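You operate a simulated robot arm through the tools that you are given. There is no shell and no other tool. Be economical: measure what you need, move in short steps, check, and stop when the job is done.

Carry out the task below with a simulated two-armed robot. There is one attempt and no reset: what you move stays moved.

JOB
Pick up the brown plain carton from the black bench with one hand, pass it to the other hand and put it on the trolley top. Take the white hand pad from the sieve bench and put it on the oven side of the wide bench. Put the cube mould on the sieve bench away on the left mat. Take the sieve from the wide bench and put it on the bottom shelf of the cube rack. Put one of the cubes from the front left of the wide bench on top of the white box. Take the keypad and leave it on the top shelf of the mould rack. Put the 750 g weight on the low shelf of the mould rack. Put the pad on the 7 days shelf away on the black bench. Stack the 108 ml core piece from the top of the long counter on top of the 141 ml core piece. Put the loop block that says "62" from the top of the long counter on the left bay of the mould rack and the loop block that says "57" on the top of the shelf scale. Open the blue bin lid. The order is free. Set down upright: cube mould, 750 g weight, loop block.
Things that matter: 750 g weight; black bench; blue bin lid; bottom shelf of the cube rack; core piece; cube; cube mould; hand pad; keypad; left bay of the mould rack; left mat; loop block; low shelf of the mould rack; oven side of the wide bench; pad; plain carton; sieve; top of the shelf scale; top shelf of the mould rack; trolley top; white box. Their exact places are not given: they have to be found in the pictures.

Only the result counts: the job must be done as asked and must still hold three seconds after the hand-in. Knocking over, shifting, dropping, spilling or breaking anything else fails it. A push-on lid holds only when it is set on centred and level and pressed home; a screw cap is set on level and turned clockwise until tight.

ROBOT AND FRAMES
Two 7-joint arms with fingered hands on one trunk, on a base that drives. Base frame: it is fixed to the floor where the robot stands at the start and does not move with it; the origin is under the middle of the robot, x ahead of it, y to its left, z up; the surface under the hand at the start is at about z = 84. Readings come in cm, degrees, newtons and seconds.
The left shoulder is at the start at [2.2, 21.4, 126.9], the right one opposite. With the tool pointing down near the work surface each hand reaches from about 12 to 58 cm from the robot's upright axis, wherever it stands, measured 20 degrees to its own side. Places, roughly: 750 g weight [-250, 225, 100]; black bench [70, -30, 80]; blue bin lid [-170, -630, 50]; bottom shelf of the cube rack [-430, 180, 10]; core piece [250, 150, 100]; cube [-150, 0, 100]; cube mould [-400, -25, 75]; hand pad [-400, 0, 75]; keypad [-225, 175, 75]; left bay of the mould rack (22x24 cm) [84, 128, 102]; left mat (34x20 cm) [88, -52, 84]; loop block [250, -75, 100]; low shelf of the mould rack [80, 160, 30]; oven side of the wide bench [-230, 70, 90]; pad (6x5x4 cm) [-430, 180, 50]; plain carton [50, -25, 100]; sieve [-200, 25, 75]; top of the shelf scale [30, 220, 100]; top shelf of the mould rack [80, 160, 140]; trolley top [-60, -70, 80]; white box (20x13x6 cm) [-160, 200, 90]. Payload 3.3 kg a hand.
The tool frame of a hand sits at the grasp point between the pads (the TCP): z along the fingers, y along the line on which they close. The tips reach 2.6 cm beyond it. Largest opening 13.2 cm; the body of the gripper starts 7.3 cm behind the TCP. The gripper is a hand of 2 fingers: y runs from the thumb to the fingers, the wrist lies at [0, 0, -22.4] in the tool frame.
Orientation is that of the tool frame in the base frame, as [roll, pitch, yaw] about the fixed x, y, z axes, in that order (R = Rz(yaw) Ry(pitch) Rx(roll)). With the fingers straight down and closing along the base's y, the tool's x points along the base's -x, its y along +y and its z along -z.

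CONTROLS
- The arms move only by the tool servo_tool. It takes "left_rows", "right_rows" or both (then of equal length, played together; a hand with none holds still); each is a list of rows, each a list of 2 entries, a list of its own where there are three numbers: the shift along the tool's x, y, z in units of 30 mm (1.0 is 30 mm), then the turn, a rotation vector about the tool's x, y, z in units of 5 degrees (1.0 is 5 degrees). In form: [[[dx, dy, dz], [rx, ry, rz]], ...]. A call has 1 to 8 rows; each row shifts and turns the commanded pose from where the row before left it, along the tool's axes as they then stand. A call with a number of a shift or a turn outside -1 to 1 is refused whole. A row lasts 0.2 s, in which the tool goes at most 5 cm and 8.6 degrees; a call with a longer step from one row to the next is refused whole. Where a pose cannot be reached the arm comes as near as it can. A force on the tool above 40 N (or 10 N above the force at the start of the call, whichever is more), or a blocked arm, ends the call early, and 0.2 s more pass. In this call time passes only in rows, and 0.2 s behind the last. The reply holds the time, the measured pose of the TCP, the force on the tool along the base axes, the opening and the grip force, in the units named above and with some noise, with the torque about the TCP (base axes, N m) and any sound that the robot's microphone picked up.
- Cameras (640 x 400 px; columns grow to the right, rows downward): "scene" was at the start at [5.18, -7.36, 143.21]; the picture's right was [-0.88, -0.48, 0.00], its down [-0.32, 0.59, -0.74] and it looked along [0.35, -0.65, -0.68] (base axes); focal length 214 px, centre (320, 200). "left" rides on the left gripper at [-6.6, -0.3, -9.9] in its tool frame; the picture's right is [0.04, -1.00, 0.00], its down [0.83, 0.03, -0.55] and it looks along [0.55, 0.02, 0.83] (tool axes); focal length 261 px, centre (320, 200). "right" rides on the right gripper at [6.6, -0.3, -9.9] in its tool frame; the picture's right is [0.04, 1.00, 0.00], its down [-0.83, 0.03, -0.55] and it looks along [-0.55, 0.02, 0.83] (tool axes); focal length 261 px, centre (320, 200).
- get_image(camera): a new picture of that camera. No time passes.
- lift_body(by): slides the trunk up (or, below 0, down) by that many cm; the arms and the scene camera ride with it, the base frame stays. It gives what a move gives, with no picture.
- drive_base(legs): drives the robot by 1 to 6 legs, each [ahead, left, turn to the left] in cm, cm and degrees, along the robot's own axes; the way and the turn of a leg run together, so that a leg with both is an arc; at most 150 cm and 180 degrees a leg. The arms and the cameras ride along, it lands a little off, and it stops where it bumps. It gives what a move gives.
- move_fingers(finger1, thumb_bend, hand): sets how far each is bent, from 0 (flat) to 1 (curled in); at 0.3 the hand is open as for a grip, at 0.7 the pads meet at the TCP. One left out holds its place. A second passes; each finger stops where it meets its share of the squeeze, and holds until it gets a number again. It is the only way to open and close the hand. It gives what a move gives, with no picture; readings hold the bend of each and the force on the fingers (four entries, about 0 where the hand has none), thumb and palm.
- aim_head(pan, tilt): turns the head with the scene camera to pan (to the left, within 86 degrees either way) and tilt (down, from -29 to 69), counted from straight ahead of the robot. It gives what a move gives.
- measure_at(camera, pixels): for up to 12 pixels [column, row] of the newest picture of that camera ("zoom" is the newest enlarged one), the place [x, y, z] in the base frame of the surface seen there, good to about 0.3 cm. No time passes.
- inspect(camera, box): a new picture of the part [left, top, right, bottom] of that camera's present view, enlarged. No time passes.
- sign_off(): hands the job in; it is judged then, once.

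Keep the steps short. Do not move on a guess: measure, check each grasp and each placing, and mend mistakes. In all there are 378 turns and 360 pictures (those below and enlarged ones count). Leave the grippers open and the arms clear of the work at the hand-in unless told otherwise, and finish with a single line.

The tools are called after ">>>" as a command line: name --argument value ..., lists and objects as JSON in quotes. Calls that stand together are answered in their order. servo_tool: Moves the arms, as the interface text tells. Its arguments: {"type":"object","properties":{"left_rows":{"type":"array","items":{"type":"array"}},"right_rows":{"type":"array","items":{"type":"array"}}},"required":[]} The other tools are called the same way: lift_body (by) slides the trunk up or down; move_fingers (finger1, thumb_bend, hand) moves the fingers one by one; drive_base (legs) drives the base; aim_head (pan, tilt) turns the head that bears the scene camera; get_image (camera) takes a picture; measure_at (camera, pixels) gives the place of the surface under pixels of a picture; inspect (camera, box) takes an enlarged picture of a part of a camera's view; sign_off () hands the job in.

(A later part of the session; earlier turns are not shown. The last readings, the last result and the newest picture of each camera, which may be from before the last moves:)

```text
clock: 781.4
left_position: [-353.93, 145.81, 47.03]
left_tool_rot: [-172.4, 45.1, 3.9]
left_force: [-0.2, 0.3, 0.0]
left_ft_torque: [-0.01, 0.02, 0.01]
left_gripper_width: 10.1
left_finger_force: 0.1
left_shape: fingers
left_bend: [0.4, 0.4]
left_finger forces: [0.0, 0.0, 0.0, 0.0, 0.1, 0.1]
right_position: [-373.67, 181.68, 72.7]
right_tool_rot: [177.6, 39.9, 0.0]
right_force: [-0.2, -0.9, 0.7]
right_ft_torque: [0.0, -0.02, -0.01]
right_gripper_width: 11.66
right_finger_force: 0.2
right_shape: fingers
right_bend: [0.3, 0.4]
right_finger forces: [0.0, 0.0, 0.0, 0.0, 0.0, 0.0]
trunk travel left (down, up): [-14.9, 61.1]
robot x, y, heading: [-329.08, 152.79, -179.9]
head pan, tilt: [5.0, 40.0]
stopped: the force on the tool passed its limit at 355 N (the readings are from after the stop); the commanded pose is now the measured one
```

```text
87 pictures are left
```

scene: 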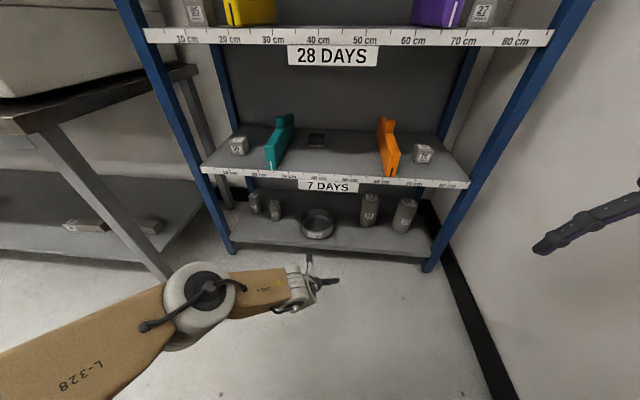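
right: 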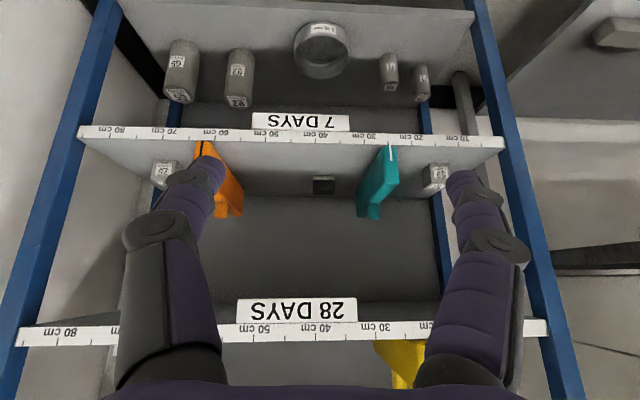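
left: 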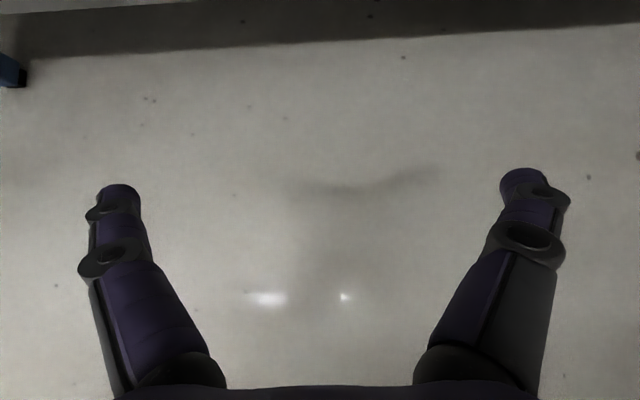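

>>> servo_tool --right_rows '[[[0.6, 0, 0.8], [0, 0, 0]], [[0.6, 0, 0.8], [0, 0, 0]], [[0.6, 0, 0.8], [0, -0.5, 0]], [[0.6, 0, 0.8], [0, -0.5, 0]], [[0.5, 0, 0.6], [0, 0, 0]], [[0, 0, 0], [0, 0, 0]]]' --left_rows '[[[-0.7, 0, -0.5], [0, 0, 0]], [[-0.7, 0, -0.5], [0, 0, 0]], [[-0.7, 0, -0.5], [0, 0, 0]], [[-0.7, 0, -0.5], [0, 0, 0]], [[-0.7, 0, -0.5], [0, 0, 0]], [[0, 0, 0], [0, 0, 0]]]'

>>> move_fingers --hand "right" --finger1 0.4 --thumb_bend 0.4

>>> drive_base --legs '[[30, 5.4, 0]]'

>>> get_image --camera "right"

```text
clock: 782.8
left_position: [-354.09, 145.89, 47.24]
left_tool_rot: [-172.6, 45.4, 3.7]
left_force: [0.1, 0.3, 0.1]
left_ft_torque: [0.0, 0.02, 0.0]
left_gripper_width: 10.09
left_finger_force: 0.1
left_shape: fingers
left_bend: [0.4, 0.4]
left_finger forces: [0.0, 0.0, 0.0, 0.0, 0.0, 0.0]
left hand out of reach, approached as far as the arm can: row 1, 2, 3, 4, 5
right_position: [-374.51, 183.0, 58.63]
right_tool_rot: [175.1, 45.0, -5.5]
right_force: [-0.5, 0.2, 0.3]
right_ft_torque: [0.01, -0.03, 0.03]
right_gripper_width: 11.67
right_finger_force: 0.0
right_shape: fingers
right_bend: [0.3, 0.4]
right_finger forces: [0.0, 0.0, 0.0, 0.0, 0.0, 0.0]
trunk travel left (down, up): [-14.9, 61.1]
robot x, y, heading: [-328.88, 153.34, -179.8]
head pan, tilt: [5.0, 40.0]
```

```text
clock: 783.8
left_position: [-354.09, 145.82, 47.12]
left_tool_rot: [-172.5, 45.5, 3.8]
left_force: [-0.1, 0.5, 0.2]
left_ft_torque: [-0.03, 0.01, 0.02]
left_gripper_width: 10.09
left_finger_force: 0.1
left_shape: fingers
left_bend: [0.4, 0.4]
left_finger forces: [0.0, 0.0, 0.0, 0.1, 0.0, 0.0]
right_position: [-374.37, 183.05, 58.33]
right_tool_rot: [175.3, 44.7, -5.4]
right_force: [1.1, -0.6, 0.4]
right_ft_torque: [0.02, 0.01, -0.01]
right_gripper_width: 10.03
right_finger_force: 0.0
right_shape: fingers
right_bend: [0.4, 0.4]
right_finger forces: [0.1, 0.0, 0.0, 0.0, 0.1, 0.0]
trunk travel left (down, up): [-14.9, 61.1]
robot x, y, heading: [-329.01, 152.71, -179.7]
head pan, tilt: [5.0, 40.0]
```

```text
clock: 785.6
left_position: [-378.39, 141.17, 47.18]
left_tool_rot: [-172.9, 45.4, 5.2]
left_force: [0.5, 0.4, 0.2]
left_ft_torque: [0.01, -0.02, -0.01]
left_gripper_width: 10.07
left_finger_force: 0.1
left_shape: fingers
left_bend: [0.4, 0.4]
left_finger forces: [0.1, 0.1, 0.0, 0.0, 0.0, 0.0]
right_position: [-398.72, 178.84, 58.59]
right_tool_rot: [174.8, 44.8, -6.0]
right_force: [0.1, -0.7, -0.3]
right_ft_torque: [0.01, 0.01, -0.02]
right_gripper_width: 10.05
right_finger_force: 0.0
right_shape: fingers
right_bend: [0.4, 0.4]
right_finger forces: [0.1, 0.0, 0.0, 0.1, 0.1, 0.0]
trunk travel left (down, up): [-14.9, 61.1]
robot x, y, heading: [-353.44, 148.56, -179.7]
head pan, tilt: [5.0, 40.0]
stopped in leg 1: the force on the tool passed its limit at 254 N (the readings are from after the stop); the commanded pose is now the measured one
```

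```text
86 pictures are left
```

right: 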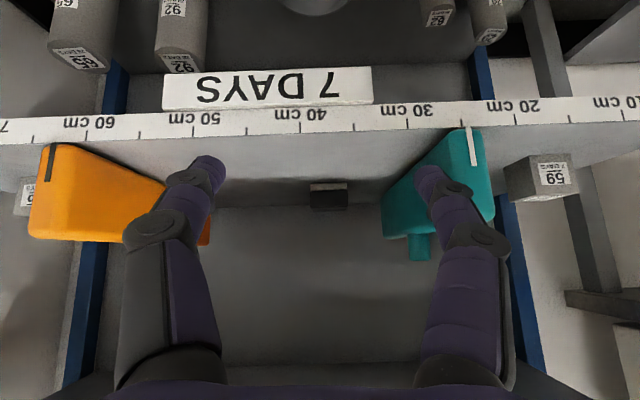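

The left elbow met the oven bench. Back off, raise the trunk and lift the left arm clear, then lower the right arm alone.

>>> drive_base --legs '[[-14, 0, 0]]'

>>> lift_body --by 28

>>> servo_tool --left_rows '[[[-0.6, 0, -0.8], [0, 0, 0]], [[-0.6, 0, -0.8], [0, 0, 0]], [[-0.6, 0, -0.8], [0, 0, 0]], [[-0.6, 0, -0.8], [0, 0, 0]], [[-0.6, 0, -0.8], [0, 0, 0]], [[-0.6, 0, -0.8], [0, 0, 0]], [[-0.6, 0, -0.8], [0, 0, 0]], [[-0.6, 0, -0.8], [0, 0, 0]]]' --right_rows '[[[0.6, 0, 0.6], [0, 0, 0]], [[0.6, 0, 0.6], [0, 0, 0]], [[0.6, 0, 0.6], [0, 0, 0]], [[0.6, 0, 0.6], [0, 0, 0]], [[0.6, 0, 0.6], [0, 0, 0]], [[0.6, 0, 0.6], [0, 0, 0]], [[0.6, 0, 0.6], [0, 0, 0]], [[0.6, 0, 0.6], [0, 0, 0]]]'

>>> aim_head --pan 10 --tilt 45

>>> get_image --camera "scene"

```text
clock: 787.0
left_position: [-364.48, 141.11, 47.32]
left_tool_rot: [-172.7, 45.4, 5.2]
left_force: [-0.1, -0.4, 0.1]
left_ft_torque: [0.02, -0.01, 0.02]
left_gripper_width: 10.05
left_finger_force: 0.0
left_shape: fingers
left_bend: [0.4, 0.4]
left_finger forces: [0.1, 0.1, 0.0, 0.0, 0.1, 0.0]
right_position: [-384.9, 178.78, 58.43]
right_tool_rot: [175.0, 44.5, -5.8]
right_force: [-0.4, -0.3, 0.0]
right_ft_torque: [-0.02, -0.01, 0.03]
right_gripper_width: 10.07
right_finger_force: 0.0
right_shape: fingers
right_bend: [0.4, 0.4]
right_finger forces: [0.1, 0.1, 0.0, 0.0, 0.1, 0.0]
trunk travel left (down, up): [-14.9, 61.1]
robot x, y, heading: [-339.65, 148.23, -179.8]
head pan, tilt: [5.0, 40.0]
```

```text
clock: 789.8
left_position: [-364.68, 141.21, 75.28]
left_tool_rot: [-172.9, 45.3, 5.3]
left_force: [-0.7, -0.4, 0.8]
left_ft_torque: [-0.02, 0.02, -0.01]
left_gripper_width: 10.05
left_finger_force: 0.1
left_shape: fingers
left_bend: [0.4, 0.4]
left_finger forces: [0.0, 0.1, 0.0, 0.0, 0.1, 0.1]
right_position: [-384.78, 179.81, 86.47]
right_tool_rot: [173.5, 44.6, -9.0]
right_force: [0.5, 0.4, 0.9]
right_ft_torque: [0.0, -0.01, 0.01]
right_gripper_width: 10.07
right_finger_force: 0.0
right_shape: fingers
right_bend: [0.4, 0.4]
right_finger forces: [0.0, 0.1, 0.0, 0.0, 0.0, 0.0]
trunk travel left (down, up): [-42.9, 33.1]
robot x, y, heading: [-339.36, 148.43, -179.9]
head pan, tilt: [5.0, 40.0]
```

```text
clock: 791.4
left_position: [-368.06, 135.97, 78.57]
left_tool_rot: [174.3, 47.2, -2.2]
left_force: [0.9, 0.1, 0.7]
left_ft_torque: [0.02, 0.02, -0.03]
left_gripper_width: 10.0
left_finger_force: 0.1
left_shape: fingers
left_bend: [0.4, 0.4]
left_finger forces: [0.0, 0.0, 0.0, 0.0, 0.0, 0.0]
left hand out of reach, approached as far as the arm can: row 2, 3, 4, 5, 6, 7, 8
right_position: [-385.12, 180.44, 69.42]
right_tool_rot: [175.0, 45.1, -7.1]
right_force: [0.1, -0.2, 0.3]
right_ft_torque: [0.03, -0.03, 0.0]
right_gripper_width: 10.04
right_finger_force: 0.0
right_shape: fingers
right_bend: [0.4, 0.4]
right_finger forces: [0.0, 0.1, 0.0, 0.0, 0.0, 0.1]
right hand out of reach, approached as far as the arm can: row 3, 4, 6
trunk travel left (down, up): [-42.9, 33.1]
robot x, y, heading: [-339.66, 148.37, -180.0]
head pan, tilt: [5.0, 40.0]
stopped in row 8 (left hand): the arm was blocked; the commanded pose is now the measured one
```

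```text
clock: 792.1
left_position: [-368.08, 135.97, 78.5]
left_tool_rot: [174.4, 47.2, -2.2]
left_force: [-1.1, 0.5, 0.8]
left_ft_torque: [-0.05, -0.01, -0.01]
left_gripper_width: 10.05
left_finger_force: 0.1
left_shape: fingers
left_bend: [0.4, 0.4]
left_finger forces: [0.0, 0.1, 0.0, 0.1, 0.0, 0.0]
right_position: [-385.18, 180.45, 69.31]
right_tool_rot: [174.8, 45.2, -7.1]
right_force: [0.3, -0.4, 1.0]
right_ft_torque: [-0.01, 0.02, -0.02]
right_gripper_width: 10.06
right_finger_force: 0.0
right_shape: fingers
right_bend: [0.4, 0.4]
right_finger forces: [0.0, 0.0, 0.1, 0.0, 0.1, 0.1]
trunk travel left (down, up): [-42.9, 33.1]
robot x, y, heading: [-339.33, 148.13, -179.5]
head pan, tilt: [10.0, 45.0]
```

```text
85 pictures are left
```

scene: 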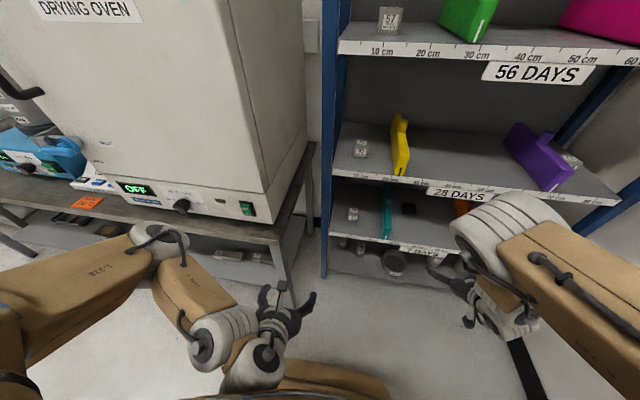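

Re-plan: turn the robot to heading 200° from a spot further +y so the left elbow clears the oven bench.

>>> drive_base --legs '[[0, 0, 20], [-6.7, -24.4, 0]]'

>>> lift_body --by -14

>>> drive_base --legs '[[14, 0, 0]]'

>>> get_image --camera "right"

>>> measure_at --camera "right" --pixels '[[320, 200], [320, 130]]'

```text
clock: 795.0
left_position: [-364.37, 152.46, 78.61]
left_tool_rot: [174.4, 47.3, 17.8]
left_force: [0.2, 0.7, -0.1]
left_ft_torque: [0.02, -0.01, 0.02]
left_gripper_width: 10.05
left_finger_force: 0.1
left_shape: fingers
left_bend: [0.4, 0.4]
left_finger forces: [0.0, 0.0, 0.0, 0.0, 0.0, 0.0]
right_position: [-395.66, 188.26, 69.35]
right_tool_rot: [174.9, 45.0, 12.7]
right_force: [0.0, 0.8, 0.7]
right_ft_torque: [-0.02, -0.01, 0.01]
right_gripper_width: 10.03
right_finger_force: 0.0
right_shape: fingers
right_bend: [0.4, 0.4]
right_finger forces: [0.1, 0.0, 0.1, 0.1, 0.0, 0.1]
trunk travel left (down, up): [-42.9, 33.1]
robot x, y, heading: [-341.91, 173.85, -159.9]
head pan, tilt: [10.0, 45.0]
```

```text
clock: 796.7
left_position: [-363.63, 152.6, 62.88]
left_tool_rot: [174.8, 44.0, 17.9]
left_force: [-0.4, 0.5, -1.1]
left_ft_torque: [0.01, -0.03, 0.02]
left_gripper_width: 10.04
left_finger_force: 0.0
left_shape: fingers
left_bend: [0.4, 0.4]
left_finger forces: [0.0, 0.0, 0.0, 0.0, 0.1, 0.1]
right_position: [-395.75, 189.08, 55.26]
right_tool_rot: [175.1, 45.0, 12.1]
right_force: [-0.3, 0.2, -0.7]
right_ft_torque: [-0.02, 0.03, 0.01]
right_gripper_width: 10.05
right_finger_force: 0.1
right_shape: fingers
right_bend: [0.4, 0.4]
right_finger forces: [0.0, 0.0, 0.0, 0.0, 0.0, 0.0]
trunk travel left (down, up): [-28.9, 47.1]
robot x, y, heading: [-341.87, 173.89, -159.9]
head pan, tilt: [10.0, 45.0]
```

```text
clock: 798.0
left_position: [-376.74, 147.78, 62.7]
left_tool_rot: [174.7, 43.8, 17.9]
left_force: [0.0, -0.7, -0.2]
left_ft_torque: [-0.01, 0.01, -0.05]
left_gripper_width: 10.03
left_finger_force: 0.1
left_shape: fingers
left_bend: [0.4, 0.4]
left_finger forces: [0.0, 0.0, 0.0, 0.1, 0.0, 0.0]
right_position: [-408.98, 184.25, 55.37]
right_tool_rot: [174.9, 45.2, 11.8]
right_force: [-0.8, 0.2, 0.2]
right_ft_torque: [-0.02, 0.01, -0.01]
right_gripper_width: 10.07
right_finger_force: 0.0
right_shape: fingers
right_bend: [0.4, 0.4]
right_finger forces: [0.0, 0.2, 0.0, 0.1, 0.0, 0.0]
trunk travel left (down, up): [-28.9, 47.1]
robot x, y, heading: [-354.67, 169.34, -159.8]
head pan, tilt: [10.0, 45.0]
```

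```text
84 pictures are left
```

right: 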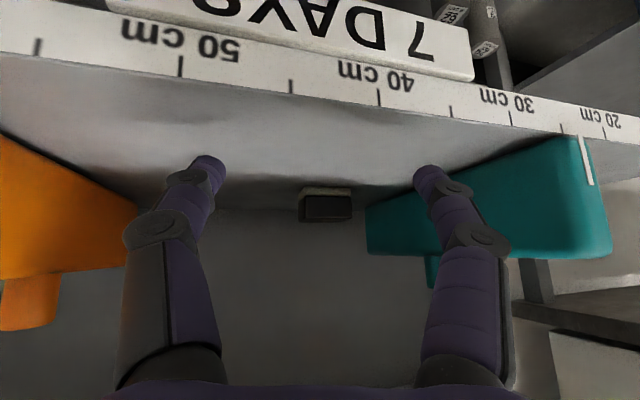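

```text
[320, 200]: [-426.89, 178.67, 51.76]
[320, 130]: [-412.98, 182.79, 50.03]
```

>>> move_fingers --hand "right" --finger1 0.44 --thumb_bend 0.44

>>> drive_base --legs '[[10, 0, 0]]'

>>> get_image --camera "right"

>>> measure_at --camera "right" --pixels '[[320, 150], [300, 150], [340, 150], [420, 200], [380, 200], [320, 190]]'

```text
clock: 799.0
left_position: [-376.9, 147.85, 62.78]
left_tool_rot: [174.7, 43.9, 17.9]
left_force: [0.5, -0.3, 0.3]
left_ft_torque: [0.01, -0.03, -0.02]
left_gripper_width: 10.04
left_finger_force: 0.1
left_shape: fingers
left_bend: [0.4, 0.4]
left_finger forces: [0.0, 0.1, 0.1, 0.1, 0.0, 0.0]
right_position: [-409.05, 184.5, 55.36]
right_tool_rot: [175.0, 45.1, 11.6]
right_force: [0.7, 0.4, 0.4]
right_ft_torque: [0.03, 0.01, 0.01]
right_gripper_width: 8.73
right_finger_force: 0.1
right_shape: fingers
right_bend: [0.44, 0.44]
right_finger forces: [0.0, 0.0, 0.0, 0.0, 0.1, 0.1]
trunk travel left (down, up): [-28.9, 47.1]
robot x, y, heading: [-354.54, 168.83, -159.8]
head pan, tilt: [10.0, 45.0]
```

```text
clock: 800.1
left_position: [-386.31, 144.28, 62.82]
left_tool_rot: [174.6, 43.8, 18.0]
left_force: [0.1, -0.7, -0.5]
left_ft_torque: [-0.01, -0.02, 0.04]
left_gripper_width: 10.03
left_finger_force: 0.0
left_shape: fingers
left_bend: [0.4, 0.4]
left_finger forces: [0.0, 0.0, 0.0, 0.1, 0.0, 0.0]
right_position: [-418.65, 181.04, 55.36]
right_tool_rot: [175.0, 45.2, 11.7]
right_force: [-0.8, -0.2, -0.3]
right_ft_torque: [-0.02, 0.01, -0.01]
right_gripper_width: 8.76
right_finger_force: 0.0
right_shape: fingers
right_bend: [0.44, 0.44]
right_finger forces: [0.0, 0.0, 0.0, 0.0, 0.0, 0.1]
trunk travel left (down, up): [-28.9, 47.1]
robot x, y, heading: [-364.39, 165.69, -159.9]
head pan, tilt: [10.0, 45.0]
```

```text
83 pictures are left
```

right: 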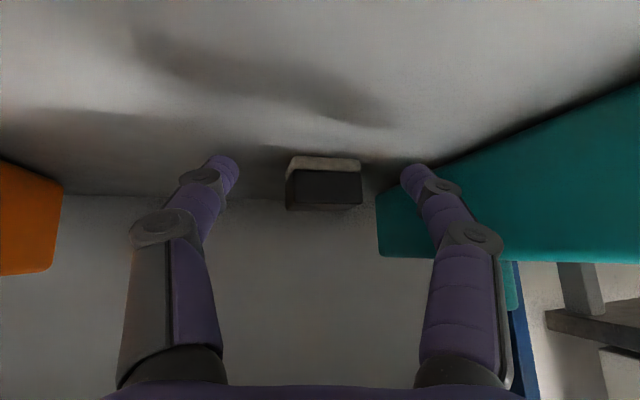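

```text
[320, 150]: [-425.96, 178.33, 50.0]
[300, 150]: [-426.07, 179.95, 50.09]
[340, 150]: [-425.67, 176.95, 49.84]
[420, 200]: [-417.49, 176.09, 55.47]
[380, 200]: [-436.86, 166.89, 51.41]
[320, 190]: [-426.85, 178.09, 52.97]
```

>>> servo_tool --right_rows '[[[-0.5, 0.12, 0.5], [0, 0, 0]], [[-0.5, 0.12, 0.5], [0, 0, 0]], [[-0.5, 0.12, 0.5], [0, 0, 0]], [[-0.4, 0.1, 0.55], [0, 0, 0]], [[-0.1, 0, 0.6], [0, 0, 0]], [[0, 0, 0], [0, 0, 0]]]'

>>> get_image --camera "right"

```text
clock: 801.8
left_position: [-384.81, 146.24, 63.04]
left_tool_rot: [174.9, 44.4, 16.2]
left_force: [0.4, 0.6, 0.4]
left_ft_torque: [0.04, 0.0, -0.03]
left_gripper_width: 10.04
left_finger_force: 0.1
left_shape: fingers
left_bend: [0.4, 0.4]
left_finger forces: [0.0, 0.0, 0.0, 0.1, 0.0, 0.0]
right_position: [-422.81, 178.68, 53.15]
right_tool_rot: [173.9, 43.4, 10.4]
right_force: [0.6, -0.8, 34.8]
right_ft_torque: [1.6, 1.02, 0.04]
right_gripper_width: 8.84
right_finger_force: 16.8
right_shape: fingers
right_bend: [0.44, 0.44]
right_finger forces: [0.1, 0.1, 0.1, 0.0, 33.5, 0.0]
trunk travel left (down, up): [-28.9, 47.1]
robot x, y, heading: [-362.38, 166.79, -161.6]
head pan, tilt: [10.0, 45.0]
stopped in row 6 (right hand): the arm was blocked; the commanded pose is now the measured one
```

```text
82 pictures are left
```

right: 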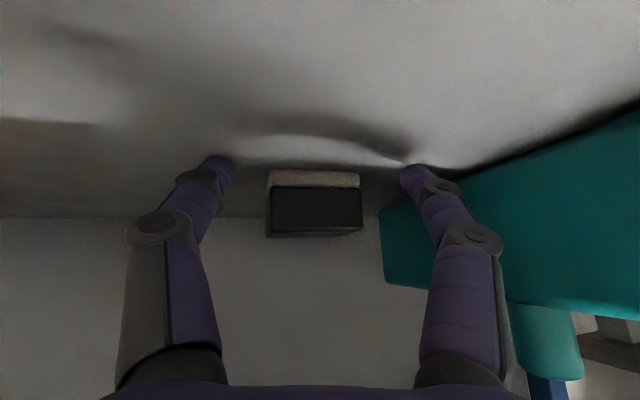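

>>> servo_tool --right_rows '[[[-0.12, 0, -0.12], [0, 0, 0]], [[0, 0, 0], [0, 0, 0]]]'

>>> aim_head --pan -15 --tilt 40

>>> get_image --camera "scene"

```text
clock: 802.2
left_position: [-385.02, 146.27, 62.99]
left_tool_rot: [174.7, 44.2, 16.0]
left_force: [0.3, -0.1, 0.3]
left_ft_torque: [0.0, 0.01, 0.02]
left_gripper_width: 10.04
left_finger_force: 0.0
left_shape: fingers
left_bend: [0.4, 0.4]
left_finger forces: [0.0, 0.0, 0.0, 0.1, 0.0, 0.1]
right_position: [-422.79, 178.8, 53.06]
right_tool_rot: [174.0, 43.4, 10.6]
right_force: [6.3, -0.3, 28.0]
right_ft_torque: [1.41, 0.7, -0.29]
right_gripper_width: 8.83
right_finger_force: 14.3
right_shape: fingers
right_bend: [0.44, 0.44]
right_finger forces: [0.0, 0.1, 0.1, 0.1, 28.1, 0.0]
trunk travel left (down, up): [-28.9, 47.1]
robot x, y, heading: [-362.75, 167.01, -161.8]
head pan, tilt: [10.0, 45.0]
stopped in row 2 (right hand): the force on the tool passed its limit at 52 N (the readings are from after the stop); the commanded pose is now the measured one
```

```text
clock: 803.1
left_position: [-384.96, 146.42, 62.99]
left_tool_rot: [174.7, 44.2, 16.2]
left_force: [0.2, 0.1, -0.8]
left_ft_torque: [-0.01, -0.01, 0.01]
left_gripper_width: 10.03
left_finger_force: 0.0
left_shape: fingers
left_bend: [0.4, 0.4]
left_finger forces: [0.1, 0.0, 0.1, 0.1, 0.0, 0.0]
right_position: [-422.77, 178.73, 53.09]
right_tool_rot: [173.9, 43.4, 10.5]
right_force: [6.6, -1.3, 40.3]
right_ft_torque: [1.99, 1.05, -0.32]
right_gripper_width: 8.81
right_finger_force: 19.7
right_shape: fingers
right_bend: [0.44, 0.44]
right_finger forces: [0.1, 0.1, 0.0, 0.0, 40.4, 0.0]
trunk travel left (down, up): [-28.9, 47.1]
robot x, y, heading: [-362.63, 166.84, -162.0]
head pan, tilt: [-15.0, 40.0]
```

```text
81 pictures are left
```

scene: 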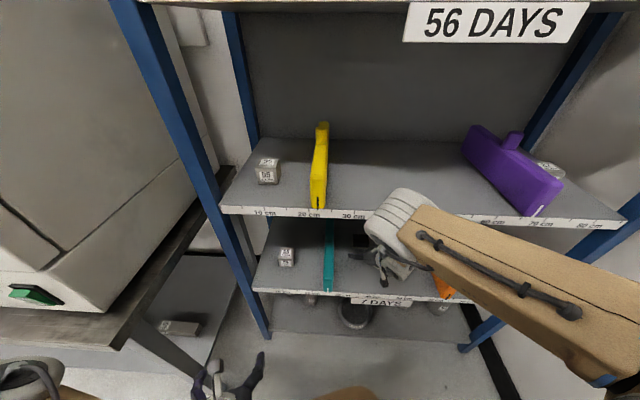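

The right elbow meets the 28-days shelf edge. Lift slightly, back the base off 14 cm, and reach with a more extended arm.

>>> lift_body --by 1.5

>>> drive_base --legs '[[-16, 0, 0]]'

>>> servo_tool --right_rows '[[[-0.6, 0, 0.6], [0, 0, 0]], [[-0.6, 0, 0.6], [0, 0, 0]], [[-0.6, 0, 0.6], [0, 0, 0]], [[-0.6, 0, 0.6], [0, 0, 0]], [[-0.6, 0, 0.6], [0, 0, 0]], [[-0.5, 0, 0.5], [0, 0, 0]], [[0, 0, 0], [0, 0, 0]]]'

>>> get_image --camera "right"

```text
clock: 803.5
left_position: [-385.24, 146.43, 63.59]
left_tool_rot: [174.7, 44.2, 16.1]
left_force: [0.4, -0.1, 0.3]
left_ft_torque: [0.03, 0.0, -0.01]
left_gripper_width: 10.05
left_finger_force: 0.1
left_shape: fingers
left_bend: [0.4, 0.4]
left_finger forces: [0.0, 0.0, 0.0, 0.0, 0.1, 0.0]
right_position: [-422.68, 178.7, 53.14]
right_tool_rot: [174.0, 43.3, 10.8]
right_force: [2.9, 2.0, 11.6]
right_ft_torque: [0.64, 0.3, -0.16]
right_gripper_width: 8.91
right_finger_force: 6.5
right_shape: fingers
right_bend: [0.44, 0.44]
right_finger forces: [0.0, 0.0, 0.0, 0.0, 11.9, 0.1]
trunk travel left (down, up): [-29.6, 46.5]
robot x, y, heading: [-362.76, 166.84, -161.8]
head pan, tilt: [-15.0, 40.0]
stopped: the force on the tool passed its limit at 53 N (the readings are from after the stop); the commanded pose is now the measured one
```

```text
clock: 804.9
left_position: [-370.1, 151.31, 63.56]
left_tool_rot: [174.7, 44.0, 16.2]
left_force: [0.8, -0.8, 1.0]
left_ft_torque: [0.01, 0.02, -0.01]
left_gripper_width: 10.05
left_finger_force: 0.0
left_shape: fingers
left_bend: [0.4, 0.4]
left_finger forces: [0.1, 0.0, 0.1, 0.0, 0.0, 0.0]
right_position: [-407.76, 183.64, 53.03]
right_tool_rot: [174.0, 43.4, 11.0]
right_force: [1.9, -1.2, 17.9]
right_ft_torque: [0.88, 0.51, -0.05]
right_gripper_width: 8.78
right_finger_force: 8.7
right_shape: fingers
right_bend: [0.44, 0.44]
right_finger forces: [0.0, 0.0, 0.0, 0.0, 18.0, 0.1]
trunk travel left (down, up): [-29.6, 46.5]
robot x, y, heading: [-347.73, 171.62, -161.8]
head pan, tilt: [-15.0, 40.0]
```

```text
clock: 806.5
left_position: [-370.37, 151.36, 63.56]
left_tool_rot: [174.7, 44.1, 16.2]
left_force: [0.1, 0.6, 0.6]
left_ft_torque: [0.02, 0.02, 0.03]
left_gripper_width: 10.05
left_finger_force: 0.0
left_shape: fingers
left_bend: [0.4, 0.4]
left_finger forces: [0.0, 0.0, 0.1, 0.0, 0.1, 0.0]
right_position: [-419.63, 180.64, 52.99]
right_tool_rot: [173.9, 43.1, 10.8]
right_force: [2.1, 1.8, 6.5]
right_ft_torque: [0.39, 0.14, -0.14]
right_gripper_width: 9.04
right_finger_force: 3.0
right_shape: fingers
right_bend: [0.44, 0.43]
right_finger forces: [0.1, 0.0, 0.0, 0.0, 6.0, 0.1]
right hand out of reach, approached as far as the arm can: row 5, 6
trunk travel left (down, up): [-29.6, 46.5]
robot x, y, heading: [-347.78, 171.69, -161.6]
head pan, tilt: [-15.0, 40.0]
```

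```text
80 pictures are left
```

right: 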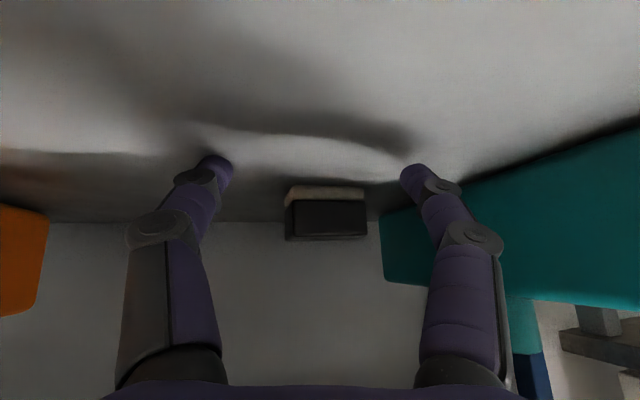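

>>> lift_body --by 0.7

>>> drive_base --legs '[[8, 0, 0]]'

>>> get_image --camera "right"

```text
clock: 807.0
left_position: [-370.3, 151.3, 64.21]
left_tool_rot: [174.6, 43.9, 16.0]
left_force: [0.7, -0.2, -0.1]
left_ft_torque: [-0.01, -0.01, -0.01]
left_gripper_width: 10.05
left_finger_force: 0.1
left_shape: fingers
left_bend: [0.4, 0.4]
left_finger forces: [0.1, 0.0, 0.0, 0.0, 0.0, 0.0]
right_position: [-419.63, 180.59, 53.87]
right_tool_rot: [173.9, 43.2, 10.7]
right_force: [0.0, 0.1, -0.4]
right_ft_torque: [0.01, 0.01, -0.01]
right_gripper_width: 8.73
right_finger_force: 0.1
right_shape: fingers
right_bend: [0.44, 0.44]
right_finger forces: [0.0, 0.1, 0.1, 0.0, 0.1, 0.0]
trunk travel left (down, up): [-30.3, 45.8]
robot x, y, heading: [-347.66, 171.93, -161.8]
head pan, tilt: [-15.0, 40.0]
```

```text
clock: 808.1
left_position: [-377.66, 148.91, 64.25]
left_tool_rot: [174.5, 43.9, 16.0]
left_force: [-0.3, -0.3, -0.6]
left_ft_torque: [0.01, -0.05, 0.0]
left_gripper_width: 10.05
left_finger_force: 0.0
left_shape: fingers
left_bend: [0.4, 0.4]
left_finger forces: [0.1, 0.0, 0.0, 0.0, 0.0, 0.0]
right_position: [-426.62, 178.28, 53.06]
right_tool_rot: [174.0, 42.7, 10.9]
right_force: [0.6, 0.2, 12.7]
right_ft_torque: [0.67, 0.39, -0.04]
right_gripper_width: 8.86
right_finger_force: 6.7
right_shape: fingers
right_bend: [0.44, 0.44]
right_finger forces: [0.1, 0.0, 0.0, 0.0, 13.0, 0.0]
trunk travel left (down, up): [-30.3, 45.8]
robot x, y, heading: [-355.41, 169.58, -161.6]
head pan, tilt: [-15.0, 40.0]
```

```text
79 pictures are left
```

right: 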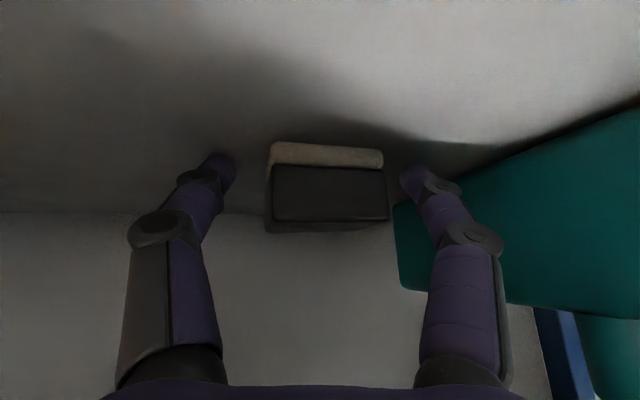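

Pad is between the fingers. Close and lift.

>>> move_fingers --hand "right" --finger1 0.85 --thumb_bend 0.85

>>> lift_body --by 3

>>> get_image --camera "right"

```text
clock: 809.1
left_position: [-377.76, 148.91, 63.99]
left_tool_rot: [174.6, 43.9, 16.1]
left_force: [0.2, -0.5, 1.0]
left_ft_torque: [0.04, 0.01, -0.02]
left_gripper_width: 10.05
left_finger_force: 0.2
left_shape: fingers
left_bend: [0.4, 0.4]
left_finger forces: [0.0, 0.0, 0.0, 0.0, 0.0, 0.0]
right_position: [-426.62, 178.42, 52.96]
right_tool_rot: [174.0, 42.5, 10.9]
right_force: [-0.5, 1.3, -0.9]
right_ft_torque: [0.03, 0.04, 0.01]
right_gripper_width: 5.62
right_finger_force: 24.4
right_shape: fingers
right_bend: [0.46, 0.6]
right_finger forces: [24.3, 0.0, 0.0, 0.0, 24.2, 0.0]
trunk travel left (down, up): [-30.3, 45.8]
robot x, y, heading: [-355.05, 169.74, -161.8]
head pan, tilt: [-15.0, 40.0]
```

```text
clock: 809.7
left_position: [-377.55, 148.81, 66.7]
left_tool_rot: [174.6, 44.0, 16.3]
left_force: [0.6, -0.2, 0.3]
left_ft_torque: [0.03, 0.04, -0.05]
left_gripper_width: 10.05
left_finger_force: 0.0
left_shape: fingers
left_bend: [0.4, 0.4]
left_finger forces: [0.0, 0.0, 0.0, 0.1, 0.0, 0.1]
right_position: [-424.39, 178.5, 53.33]
right_tool_rot: [174.2, 40.6, 11.4]
right_force: [1.8, -0.2, -0.9]
right_ft_torque: [0.07, 0.06, -0.04]
right_gripper_width: 5.58
right_finger_force: 24.2
right_shape: fingers
right_bend: [0.45, 0.73]
right_finger forces: [23.7, 0.0, 0.0, 0.0, 23.6, 0.1]
trunk travel left (down, up): [-32.6, 43.5]
robot x, y, heading: [-355.35, 169.48, -161.5]
head pan, tilt: [-15.0, 40.0]
stopped: the force on the tool passed its limit at 49 N (the readings are from after the stop); the commanded pose is now the measured one
```

```text
78 pictures are left
```

right: 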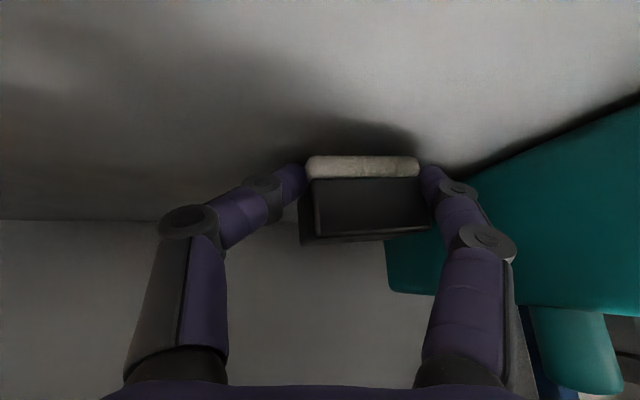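

>>> drive_base --legs '[[-7, 0, 0]]'

>>> servo_tool --right_rows '[[[-0.3, 0, -0.3], [0, 0, 0]], [[-0.3, 0, -0.3], [0, 0, 0]], [[-0.2, 0, -0.2], [0, 0, 0]], [[0, 0, 0], [0, 0, 0]]]'

>>> get_image --camera "right"

```text
clock: 810.7
left_position: [-370.96, 150.95, 66.59]
left_tool_rot: [174.6, 44.1, 16.3]
left_force: [-0.2, -0.2, -0.3]
left_ft_torque: [0.01, 0.01, 0.0]
left_gripper_width: 10.05
left_finger_force: 0.0
left_shape: fingers
left_bend: [0.4, 0.4]
left_finger forces: [0.0, 0.0, 0.1, 0.0, 0.0, 0.0]
right_position: [-418.26, 180.67, 53.74]
right_tool_rot: [174.2, 41.3, 11.4]
right_force: [-0.1, -0.3, -0.5]
right_ft_torque: [0.0, 0.03, 0.0]
right_gripper_width: 5.6
right_finger_force: 23.4
right_shape: fingers
right_bend: [0.45, 0.73]
right_finger forces: [23.7, 0.0, 0.0, 0.1, 23.6, 0.0]
trunk travel left (down, up): [-32.6, 43.5]
robot x, y, heading: [-348.5, 171.32, -161.4]
head pan, tilt: [-15.0, 40.0]
```

```text
clock: 811.7
left_position: [-370.98, 150.88, 66.63]
left_tool_rot: [174.7, 44.1, 16.3]
left_force: [-0.6, 0.1, -0.2]
left_ft_torque: [0.03, -0.01, -0.01]
left_gripper_width: 10.04
left_finger_force: 0.0
left_shape: fingers
left_bend: [0.4, 0.4]
left_finger forces: [0.0, 0.0, 0.1, 0.0, 0.1, 0.0]
right_position: [-418.48, 180.72, 57.05]
right_tool_rot: [174.2, 41.2, 11.4]
right_force: [-0.3, 0.4, -0.5]
right_ft_torque: [-0.02, -0.05, 0.01]
right_gripper_width: 5.59
right_finger_force: 23.6
right_shape: fingers
right_bend: [0.45, 0.73]
right_finger forces: [23.6, 0.0, 0.0, 0.0, 23.5, 0.0]
trunk travel left (down, up): [-32.6, 43.5]
robot x, y, heading: [-348.3, 171.84, -161.7]
head pan, tilt: [-15.0, 40.0]
```

```text
77 pictures are left
```

right: 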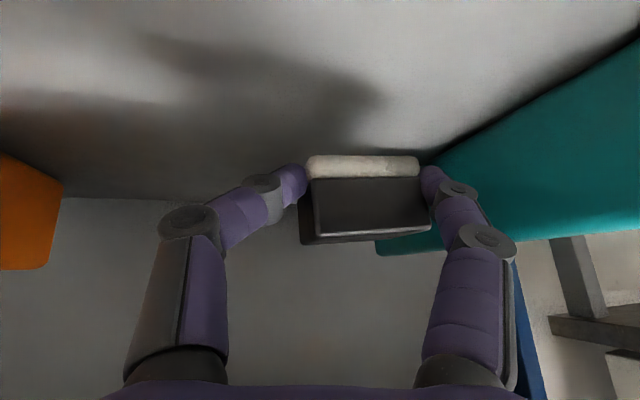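

>>> drive_base --legs '[[-24, 0, 0]]'

>>> lift_body --by 40

>>> servo_tool --right_rows '[[[0.8, 0, -0.6], [0, 0.8, 0]], [[0.8, 0, -0.6], [0, 0.8, 0]], [[0.8, 0, -0.6], [0, 0.8, 0]], [[0.8, 0, -0.5], [0, 0.8, 0]], [[0.8, 0, -0.4], [0, 0.8, 0]], [[0.8, 0, -0.3], [0, 0.8, 0]], [[0.8, 0, -0.2], [0, 0.8, 0]], [[0.8, 0, 0], [0, 0.8, 0]]]' --left_rows '[[[0, 0, -0.4], [0, 0, 0]], [[0, 0, -0.4], [0, 0, 0]], [[0, 0, 0], [0, 0, 0]], [[0, 0, 0], [0, 0, 0]], [[0, 0, 0], [0, 0, 0]], [[0, 0, 0], [0, 0, 0]], [[0, 0, 0], [0, 0, 0]], [[0, 0, 0], [0, 0, 0]]]'

>>> drive_base --legs '[[0, 0, 161.6]]'

>>> aim_head --pan 25 --tilt 40

>>> get_image --camera "scene"

```text
clock: 813.5
left_position: [-348.25, 158.52, 66.67]
left_tool_rot: [174.7, 44.0, 16.3]
left_force: [0.5, -0.2, 0.1]
left_ft_torque: [0.0, 0.02, 0.01]
left_gripper_width: 10.05
left_finger_force: 0.2
left_shape: fingers
left_bend: [0.4, 0.4]
left_finger forces: [0.0, 0.0, 0.1, 0.0, 0.0, 0.0]
right_position: [-395.64, 188.25, 56.8]
right_tool_rot: [174.3, 41.2, 11.3]
right_force: [0.1, -0.1, -0.7]
right_ft_torque: [0.04, -0.06, -0.02]
right_gripper_width: 5.59
right_finger_force: 24.1
right_shape: fingers
right_bend: [0.45, 0.73]
right_finger forces: [23.6, 0.1, 0.0, 0.0, 23.5, 0.0]
trunk travel left (down, up): [-32.6, 43.5]
robot x, y, heading: [-325.8, 179.56, -161.7]
head pan, tilt: [-15.0, 40.0]
```

```text
clock: 817.3
left_position: [-348.26, 158.53, 106.62]
left_tool_rot: [174.7, 44.0, 16.2]
left_force: [0.1, -0.2, -1.0]
left_ft_torque: [-0.03, -0.05, -0.02]
left_gripper_width: 10.05
left_finger_force: 0.0
left_shape: fingers
left_bend: [0.4, 0.4]
left_finger forces: [0.0, 0.0, 0.0, 0.1, 0.0, 0.0]
right_position: [-395.57, 188.38, 96.93]
right_tool_rot: [174.3, 41.2, 11.4]
right_force: [0.5, -0.7, -0.5]
right_ft_torque: [0.02, -0.05, 0.04]
right_gripper_width: 5.58
right_finger_force: 23.8
right_shape: fingers
right_bend: [0.45, 0.73]
right_finger forces: [23.5, 0.1, 0.0, 0.1, 23.5, 0.0]
trunk travel left (down, up): [-72.6, 3.5]
robot x, y, heading: [-326.23, 179.01, -161.6]
head pan, tilt: [-15.0, 40.0]
```

```text
clock: 819.1
left_position: [-347.56, 158.85, 107.41]
left_tool_rot: [174.7, 44.0, 16.3]
left_force: [-0.4, -0.1, -0.2]
left_ft_torque: [0.0, 0.02, 0.02]
left_gripper_width: 10.08
left_finger_force: 0.0
left_shape: fingers
left_bend: [0.4, 0.4]
left_finger forces: [0.0, 0.1, 0.0, 0.1, 0.0, 0.0]
left hand out of reach, approached as far as the arm can: row 2
right_position: [-374.65, 193.71, 96.29]
right_tool_rot: [175.7, 9.3, 14.4]
right_force: [-0.5, 0.4, -1.3]
right_ft_torque: [0.02, 0.04, -0.02]
right_gripper_width: 5.56
right_finger_force: 23.8
right_shape: fingers
right_bend: [0.45, 0.73]
right_finger forces: [23.5, 0.0, 0.0, 0.0, 23.3, 0.0]
trunk travel left (down, up): [-72.6, 3.5]
robot x, y, heading: [-325.51, 178.68, -161.7]
head pan, tilt: [-15.0, 40.0]
```

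```text
clock: 826.1
left_position: [-297.91, 190.26, 107.36]
left_tool_rot: [174.7, 44.0, 175.6]
left_force: [0.7, 0.4, -0.2]
left_ft_torque: [0.01, 0.02, -0.03]
left_gripper_width: 10.06
left_finger_force: 0.1
left_shape: fingers
left_bend: [0.4, 0.4]
left_finger forces: [0.1, 0.0, 0.0, 0.1, 0.0, 0.0]
right_position: [-284.87, 148.07, 96.26]
right_tool_rot: [175.7, 9.4, 173.8]
right_force: [-0.5, 0.2, -1.3]
right_ft_torque: [-0.03, 0.03, 0.01]
right_gripper_width: 5.56
right_finger_force: 23.5
right_shape: fingers
right_bend: [0.45, 0.73]
right_finger forces: [23.6, 0.1, 0.0, 0.0, 23.4, 0.0]
trunk travel left (down, up): [-72.6, 3.5]
robot x, y, heading: [-325.61, 179.02, -2.3]
head pan, tilt: [-15.0, 40.0]
```

```text
clock: 827.1
left_position: [-298.03, 190.37, 107.37]
left_tool_rot: [174.7, 44.1, 175.6]
left_force: [0.2, -0.3, 0.7]
left_ft_torque: [-0.01, -0.04, 0.0]
left_gripper_width: 10.04
left_finger_force: 0.0
left_shape: fingers
left_bend: [0.4, 0.4]
left_finger forces: [0.0, 0.0, 0.1, 0.0, 0.1, 0.0]
right_position: [-284.89, 148.13, 96.34]
right_tool_rot: [175.7, 9.4, 173.8]
right_force: [-0.5, 0.1, -0.4]
right_ft_torque: [-0.08, -0.01, 0.04]
right_gripper_width: 5.54
right_finger_force: 23.6
right_shape: fingers
right_bend: [0.45, 0.73]
right_finger forces: [23.6, 0.0, 0.0, 0.0, 23.5, 0.0]
trunk travel left (down, up): [-72.6, 3.5]
robot x, y, heading: [-325.67, 179.09, -1.9]
head pan, tilt: [25.0, 40.0]
```

```text
76 pictures are left
```

scene: 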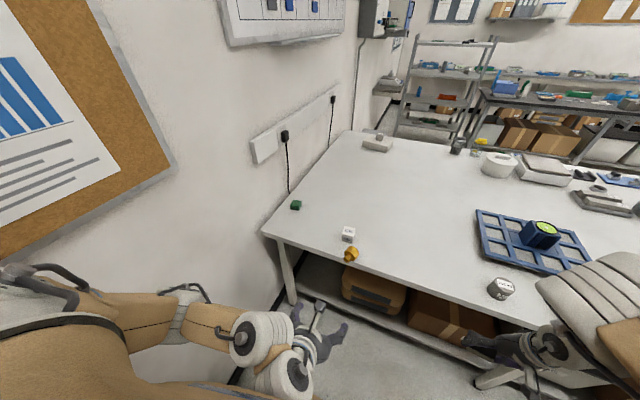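

>>> inspect --camera "scene" --box '[320, 220, 390, 265]'

>>> measure_at --camera "zoom" --pixels '[[280, 275], [300, 330], [250, 290], [320, 270], [240, 350], [290, 240], [260, 110]]'

```text
8.89 times, centred on (355, 242) of scene
```

zoom: 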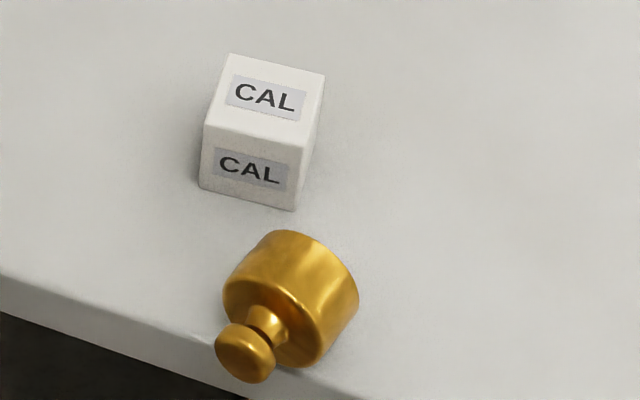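

```text
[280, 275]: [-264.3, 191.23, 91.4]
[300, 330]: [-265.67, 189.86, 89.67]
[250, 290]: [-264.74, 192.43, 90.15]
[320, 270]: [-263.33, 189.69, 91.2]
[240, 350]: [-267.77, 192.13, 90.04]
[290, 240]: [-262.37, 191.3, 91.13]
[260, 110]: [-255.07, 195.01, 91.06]
```

Weight axis: knob toward the robot, body centre (−264,191), z≈88.8. Turn to heading −18°, raise the right hand, and bring the left hand nearly horizontal.

>>> drive_base --legs '[[0, 0, -16]]'

>>> servo_tool --left_rows '[[[-0.7, 0, 0.67], [-0.4, -1, 0]], [[-0.62, 0, 0.74], [-0.4, -1, 0]], [[-0.55, 0, 0.79], [0, -1, 0]], [[-0.48, 0, 0.84], [0, -1, 0]], [[-0.41, 0, 0.88], [0, -1, 0]], [[-0.33, 0, 0.91], [0, -1, 0]], [[-0.25, 0, 0.93], [0, -1, 0]], [[0, 0, 0], [0, 0, 0]]]' --right_rows '[[[0, 0, -1], [0, 0, 0]], [[0, 0, -1], [0, 0, 0]], [[0, 0, -1], [0, 0, 0]], [[0, 0, -1], [0, 0, 0]], [[0, 0, -1], [0, 0, 0]], [[0, 0, -1], [0, 0, 0]], [[0, 0, -1], [0, 0, 0]], [[0, 0, 0], [0, 0, 0]]]'

>>> get_image --camera "left"

```text
clock: 828.5
left_position: [-295.84, 182.27, 107.41]
left_tool_rot: [174.7, 44.0, 159.8]
left_force: [-0.6, 0.2, -0.7]
left_ft_torque: [-0.04, -0.01, 0.02]
left_gripper_width: 10.07
left_finger_force: 0.1
left_shape: fingers
left_bend: [0.4, 0.4]
left_finger forces: [0.0, 0.0, 0.1, 0.1, 0.0, 0.0]
right_position: [-294.81, 138.15, 96.34]
right_tool_rot: [175.6, 9.4, 157.9]
right_force: [-0.6, 0.1, -1.6]
right_ft_torque: [-0.01, 0.02, 0.02]
right_gripper_width: 5.56
right_finger_force: 23.5
right_shape: fingers
right_bend: [0.45, 0.73]
right_finger forces: [23.5, 0.0, 0.0, 0.0, 23.5, 0.1]
trunk travel left (down, up): [-72.6, 3.5]
robot x, y, heading: [-325.35, 178.82, -17.9]
head pan, tilt: [25.0, 40.0]
```

```text
clock: 830.2
left_position: [-276.11, 177.52, 107.19]
left_tool_rot: [148.6, 77.7, 135.6]
left_force: [0.3, -0.7, 0.2]
left_ft_torque: [0.02, -0.01, 0.01]
left_gripper_width: 10.06
left_finger_force: 0.0
left_shape: fingers
left_bend: [0.4, 0.4]
left_finger forces: [0.0, 0.0, 0.1, 0.1, 0.0, 0.1]
right_position: [-299.37, 137.49, 116.42]
right_tool_rot: [174.3, 8.4, 155.4]
right_force: [0.7, 0.3, -0.7]
right_ft_torque: [-0.04, 0.06, 0.01]
right_gripper_width: 5.56
right_finger_force: 24.3
right_shape: fingers
right_bend: [0.45, 0.73]
right_finger forces: [23.7, 0.1, 0.0, 0.0, 23.6, 0.0]
trunk travel left (down, up): [-72.6, 3.5]
robot x, y, heading: [-325.85, 179.23, -18.1]
head pan, tilt: [25.0, 40.0]
```

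```text
74 pictures are left
```

left: 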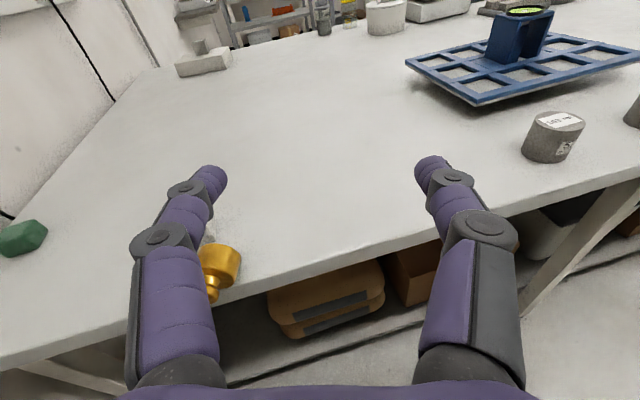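

>>> drive_base --legs '[[-6, 15.8, 0]]'

>>> lift_body --by -16

>>> get_image --camera "left"

>>> measure_at --camera "left" --pixels '[[320, 130], [320, 160], [320, 190]]'

```text
clock: 831.7
left_position: [-276.94, 195.18, 107.07]
left_tool_rot: [148.8, 77.6, 136.2]
left_force: [-0.4, 0.5, 1.2]
left_ft_torque: [0.0, -0.02, -0.07]
left_gripper_width: 10.05
left_finger_force: 0.0
left_shape: fingers
left_bend: [0.4, 0.4]
left_finger forces: [0.0, 0.1, 0.0, 0.1, 0.0, 0.1]
right_position: [-299.49, 155.02, 116.81]
right_tool_rot: [174.1, 9.0, 155.6]
right_force: [-0.2, 1.8, -1.3]
right_ft_torque: [-0.01, 0.01, -0.01]
right_gripper_width: 5.54
right_finger_force: 23.5
right_shape: fingers
right_bend: [0.45, 0.73]
right_finger forces: [23.7, 0.1, 0.0, 0.0, 23.7, 0.0]
trunk travel left (down, up): [-72.6, 3.5]
robot x, y, heading: [-326.68, 196.36, -17.9]
head pan, tilt: [25.0, 40.0]
```

```text
clock: 833.6
left_position: [-276.95, 195.07, 91.16]
left_tool_rot: [148.6, 77.6, 136.1]
left_force: [-0.1, 1.0, -0.6]
left_ft_torque: [-0.01, 0.03, -0.01]
left_gripper_width: 10.05
left_finger_force: 0.1
left_shape: fingers
left_bend: [0.4, 0.4]
left_finger forces: [0.1, 0.0, 0.1, 0.1, 0.0, 0.0]
right_position: [-300.03, 154.19, 100.57]
right_tool_rot: [173.1, 8.5, 153.3]
right_force: [-0.4, 0.7, 0.1]
right_ft_torque: [-0.03, 0.0, -0.02]
right_gripper_width: 5.56
right_finger_force: 23.8
right_shape: fingers
right_bend: [0.45, 0.73]
right_finger forces: [23.7, 0.0, 0.1, 0.1, 23.6, 0.1]
trunk travel left (down, up): [-56.6, 19.5]
robot x, y, heading: [-326.38, 196.43, -17.8]
head pan, tilt: [25.0, 40.0]
```

```text
73 pictures are left
```

left: 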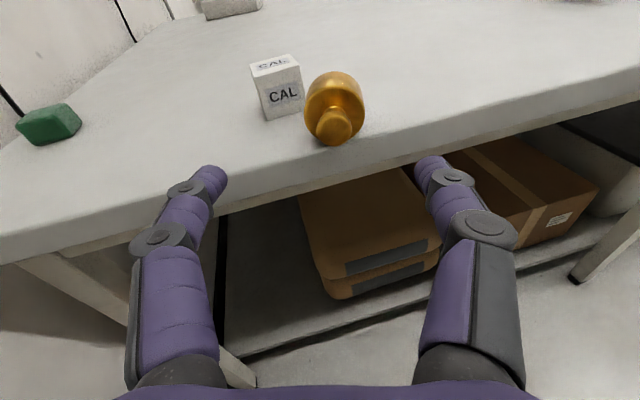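

```text
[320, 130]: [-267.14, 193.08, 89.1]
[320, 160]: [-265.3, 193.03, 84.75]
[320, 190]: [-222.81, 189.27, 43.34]
```

>>> servo_tool --left_rows '[[[0, -0.2, 0.8], [0, 0, 0]], [[0, -0.15, 0.8], [0, 0, 0]], [[0, 0, 0.8], [0, 0, 0]], [[0, 0, 0.8], [0, 0, 0]], [[0, 0, 0.6], [0, 0, 0]], [[0, 0, 0], [0, 0, 0]]]'

>>> get_image --camera "left"

```text
clock: 835.0
left_position: [-266.13, 191.66, 88.84]
left_tool_rot: [148.6, 77.6, 136.0]
left_force: [1.0, -0.3, 0.6]
left_ft_torque: [0.04, 0.0, -0.04]
left_gripper_width: 10.04
left_finger_force: 0.0
left_shape: fingers
left_bend: [0.4, 0.4]
left_finger forces: [0.0, 0.0, 0.0, 0.0, 0.0, 0.1]
right_position: [-299.93, 154.27, 100.78]
right_tool_rot: [172.9, 8.8, 153.4]
right_force: [-0.1, 0.6, -0.7]
right_ft_torque: [-0.04, -0.02, 0.0]
right_gripper_width: 5.56
right_finger_force: 23.8
right_shape: fingers
right_bend: [0.45, 0.73]
right_finger forces: [23.6, 0.0, 0.0, 0.0, 23.6, 0.1]
trunk travel left (down, up): [-56.6, 19.5]
robot x, y, heading: [-326.41, 196.4, -17.9]
head pan, tilt: [25.0, 40.0]
```

```text
72 pictures are left
```

left: 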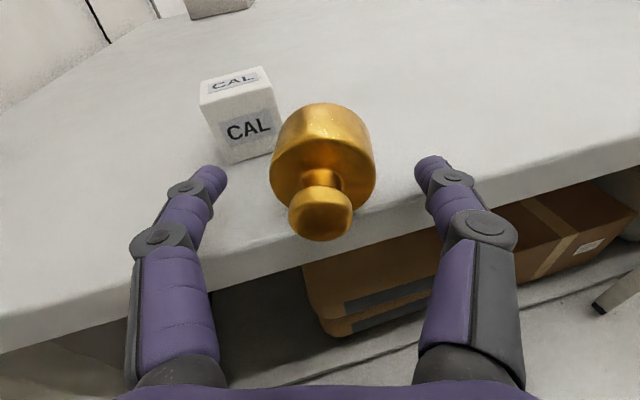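

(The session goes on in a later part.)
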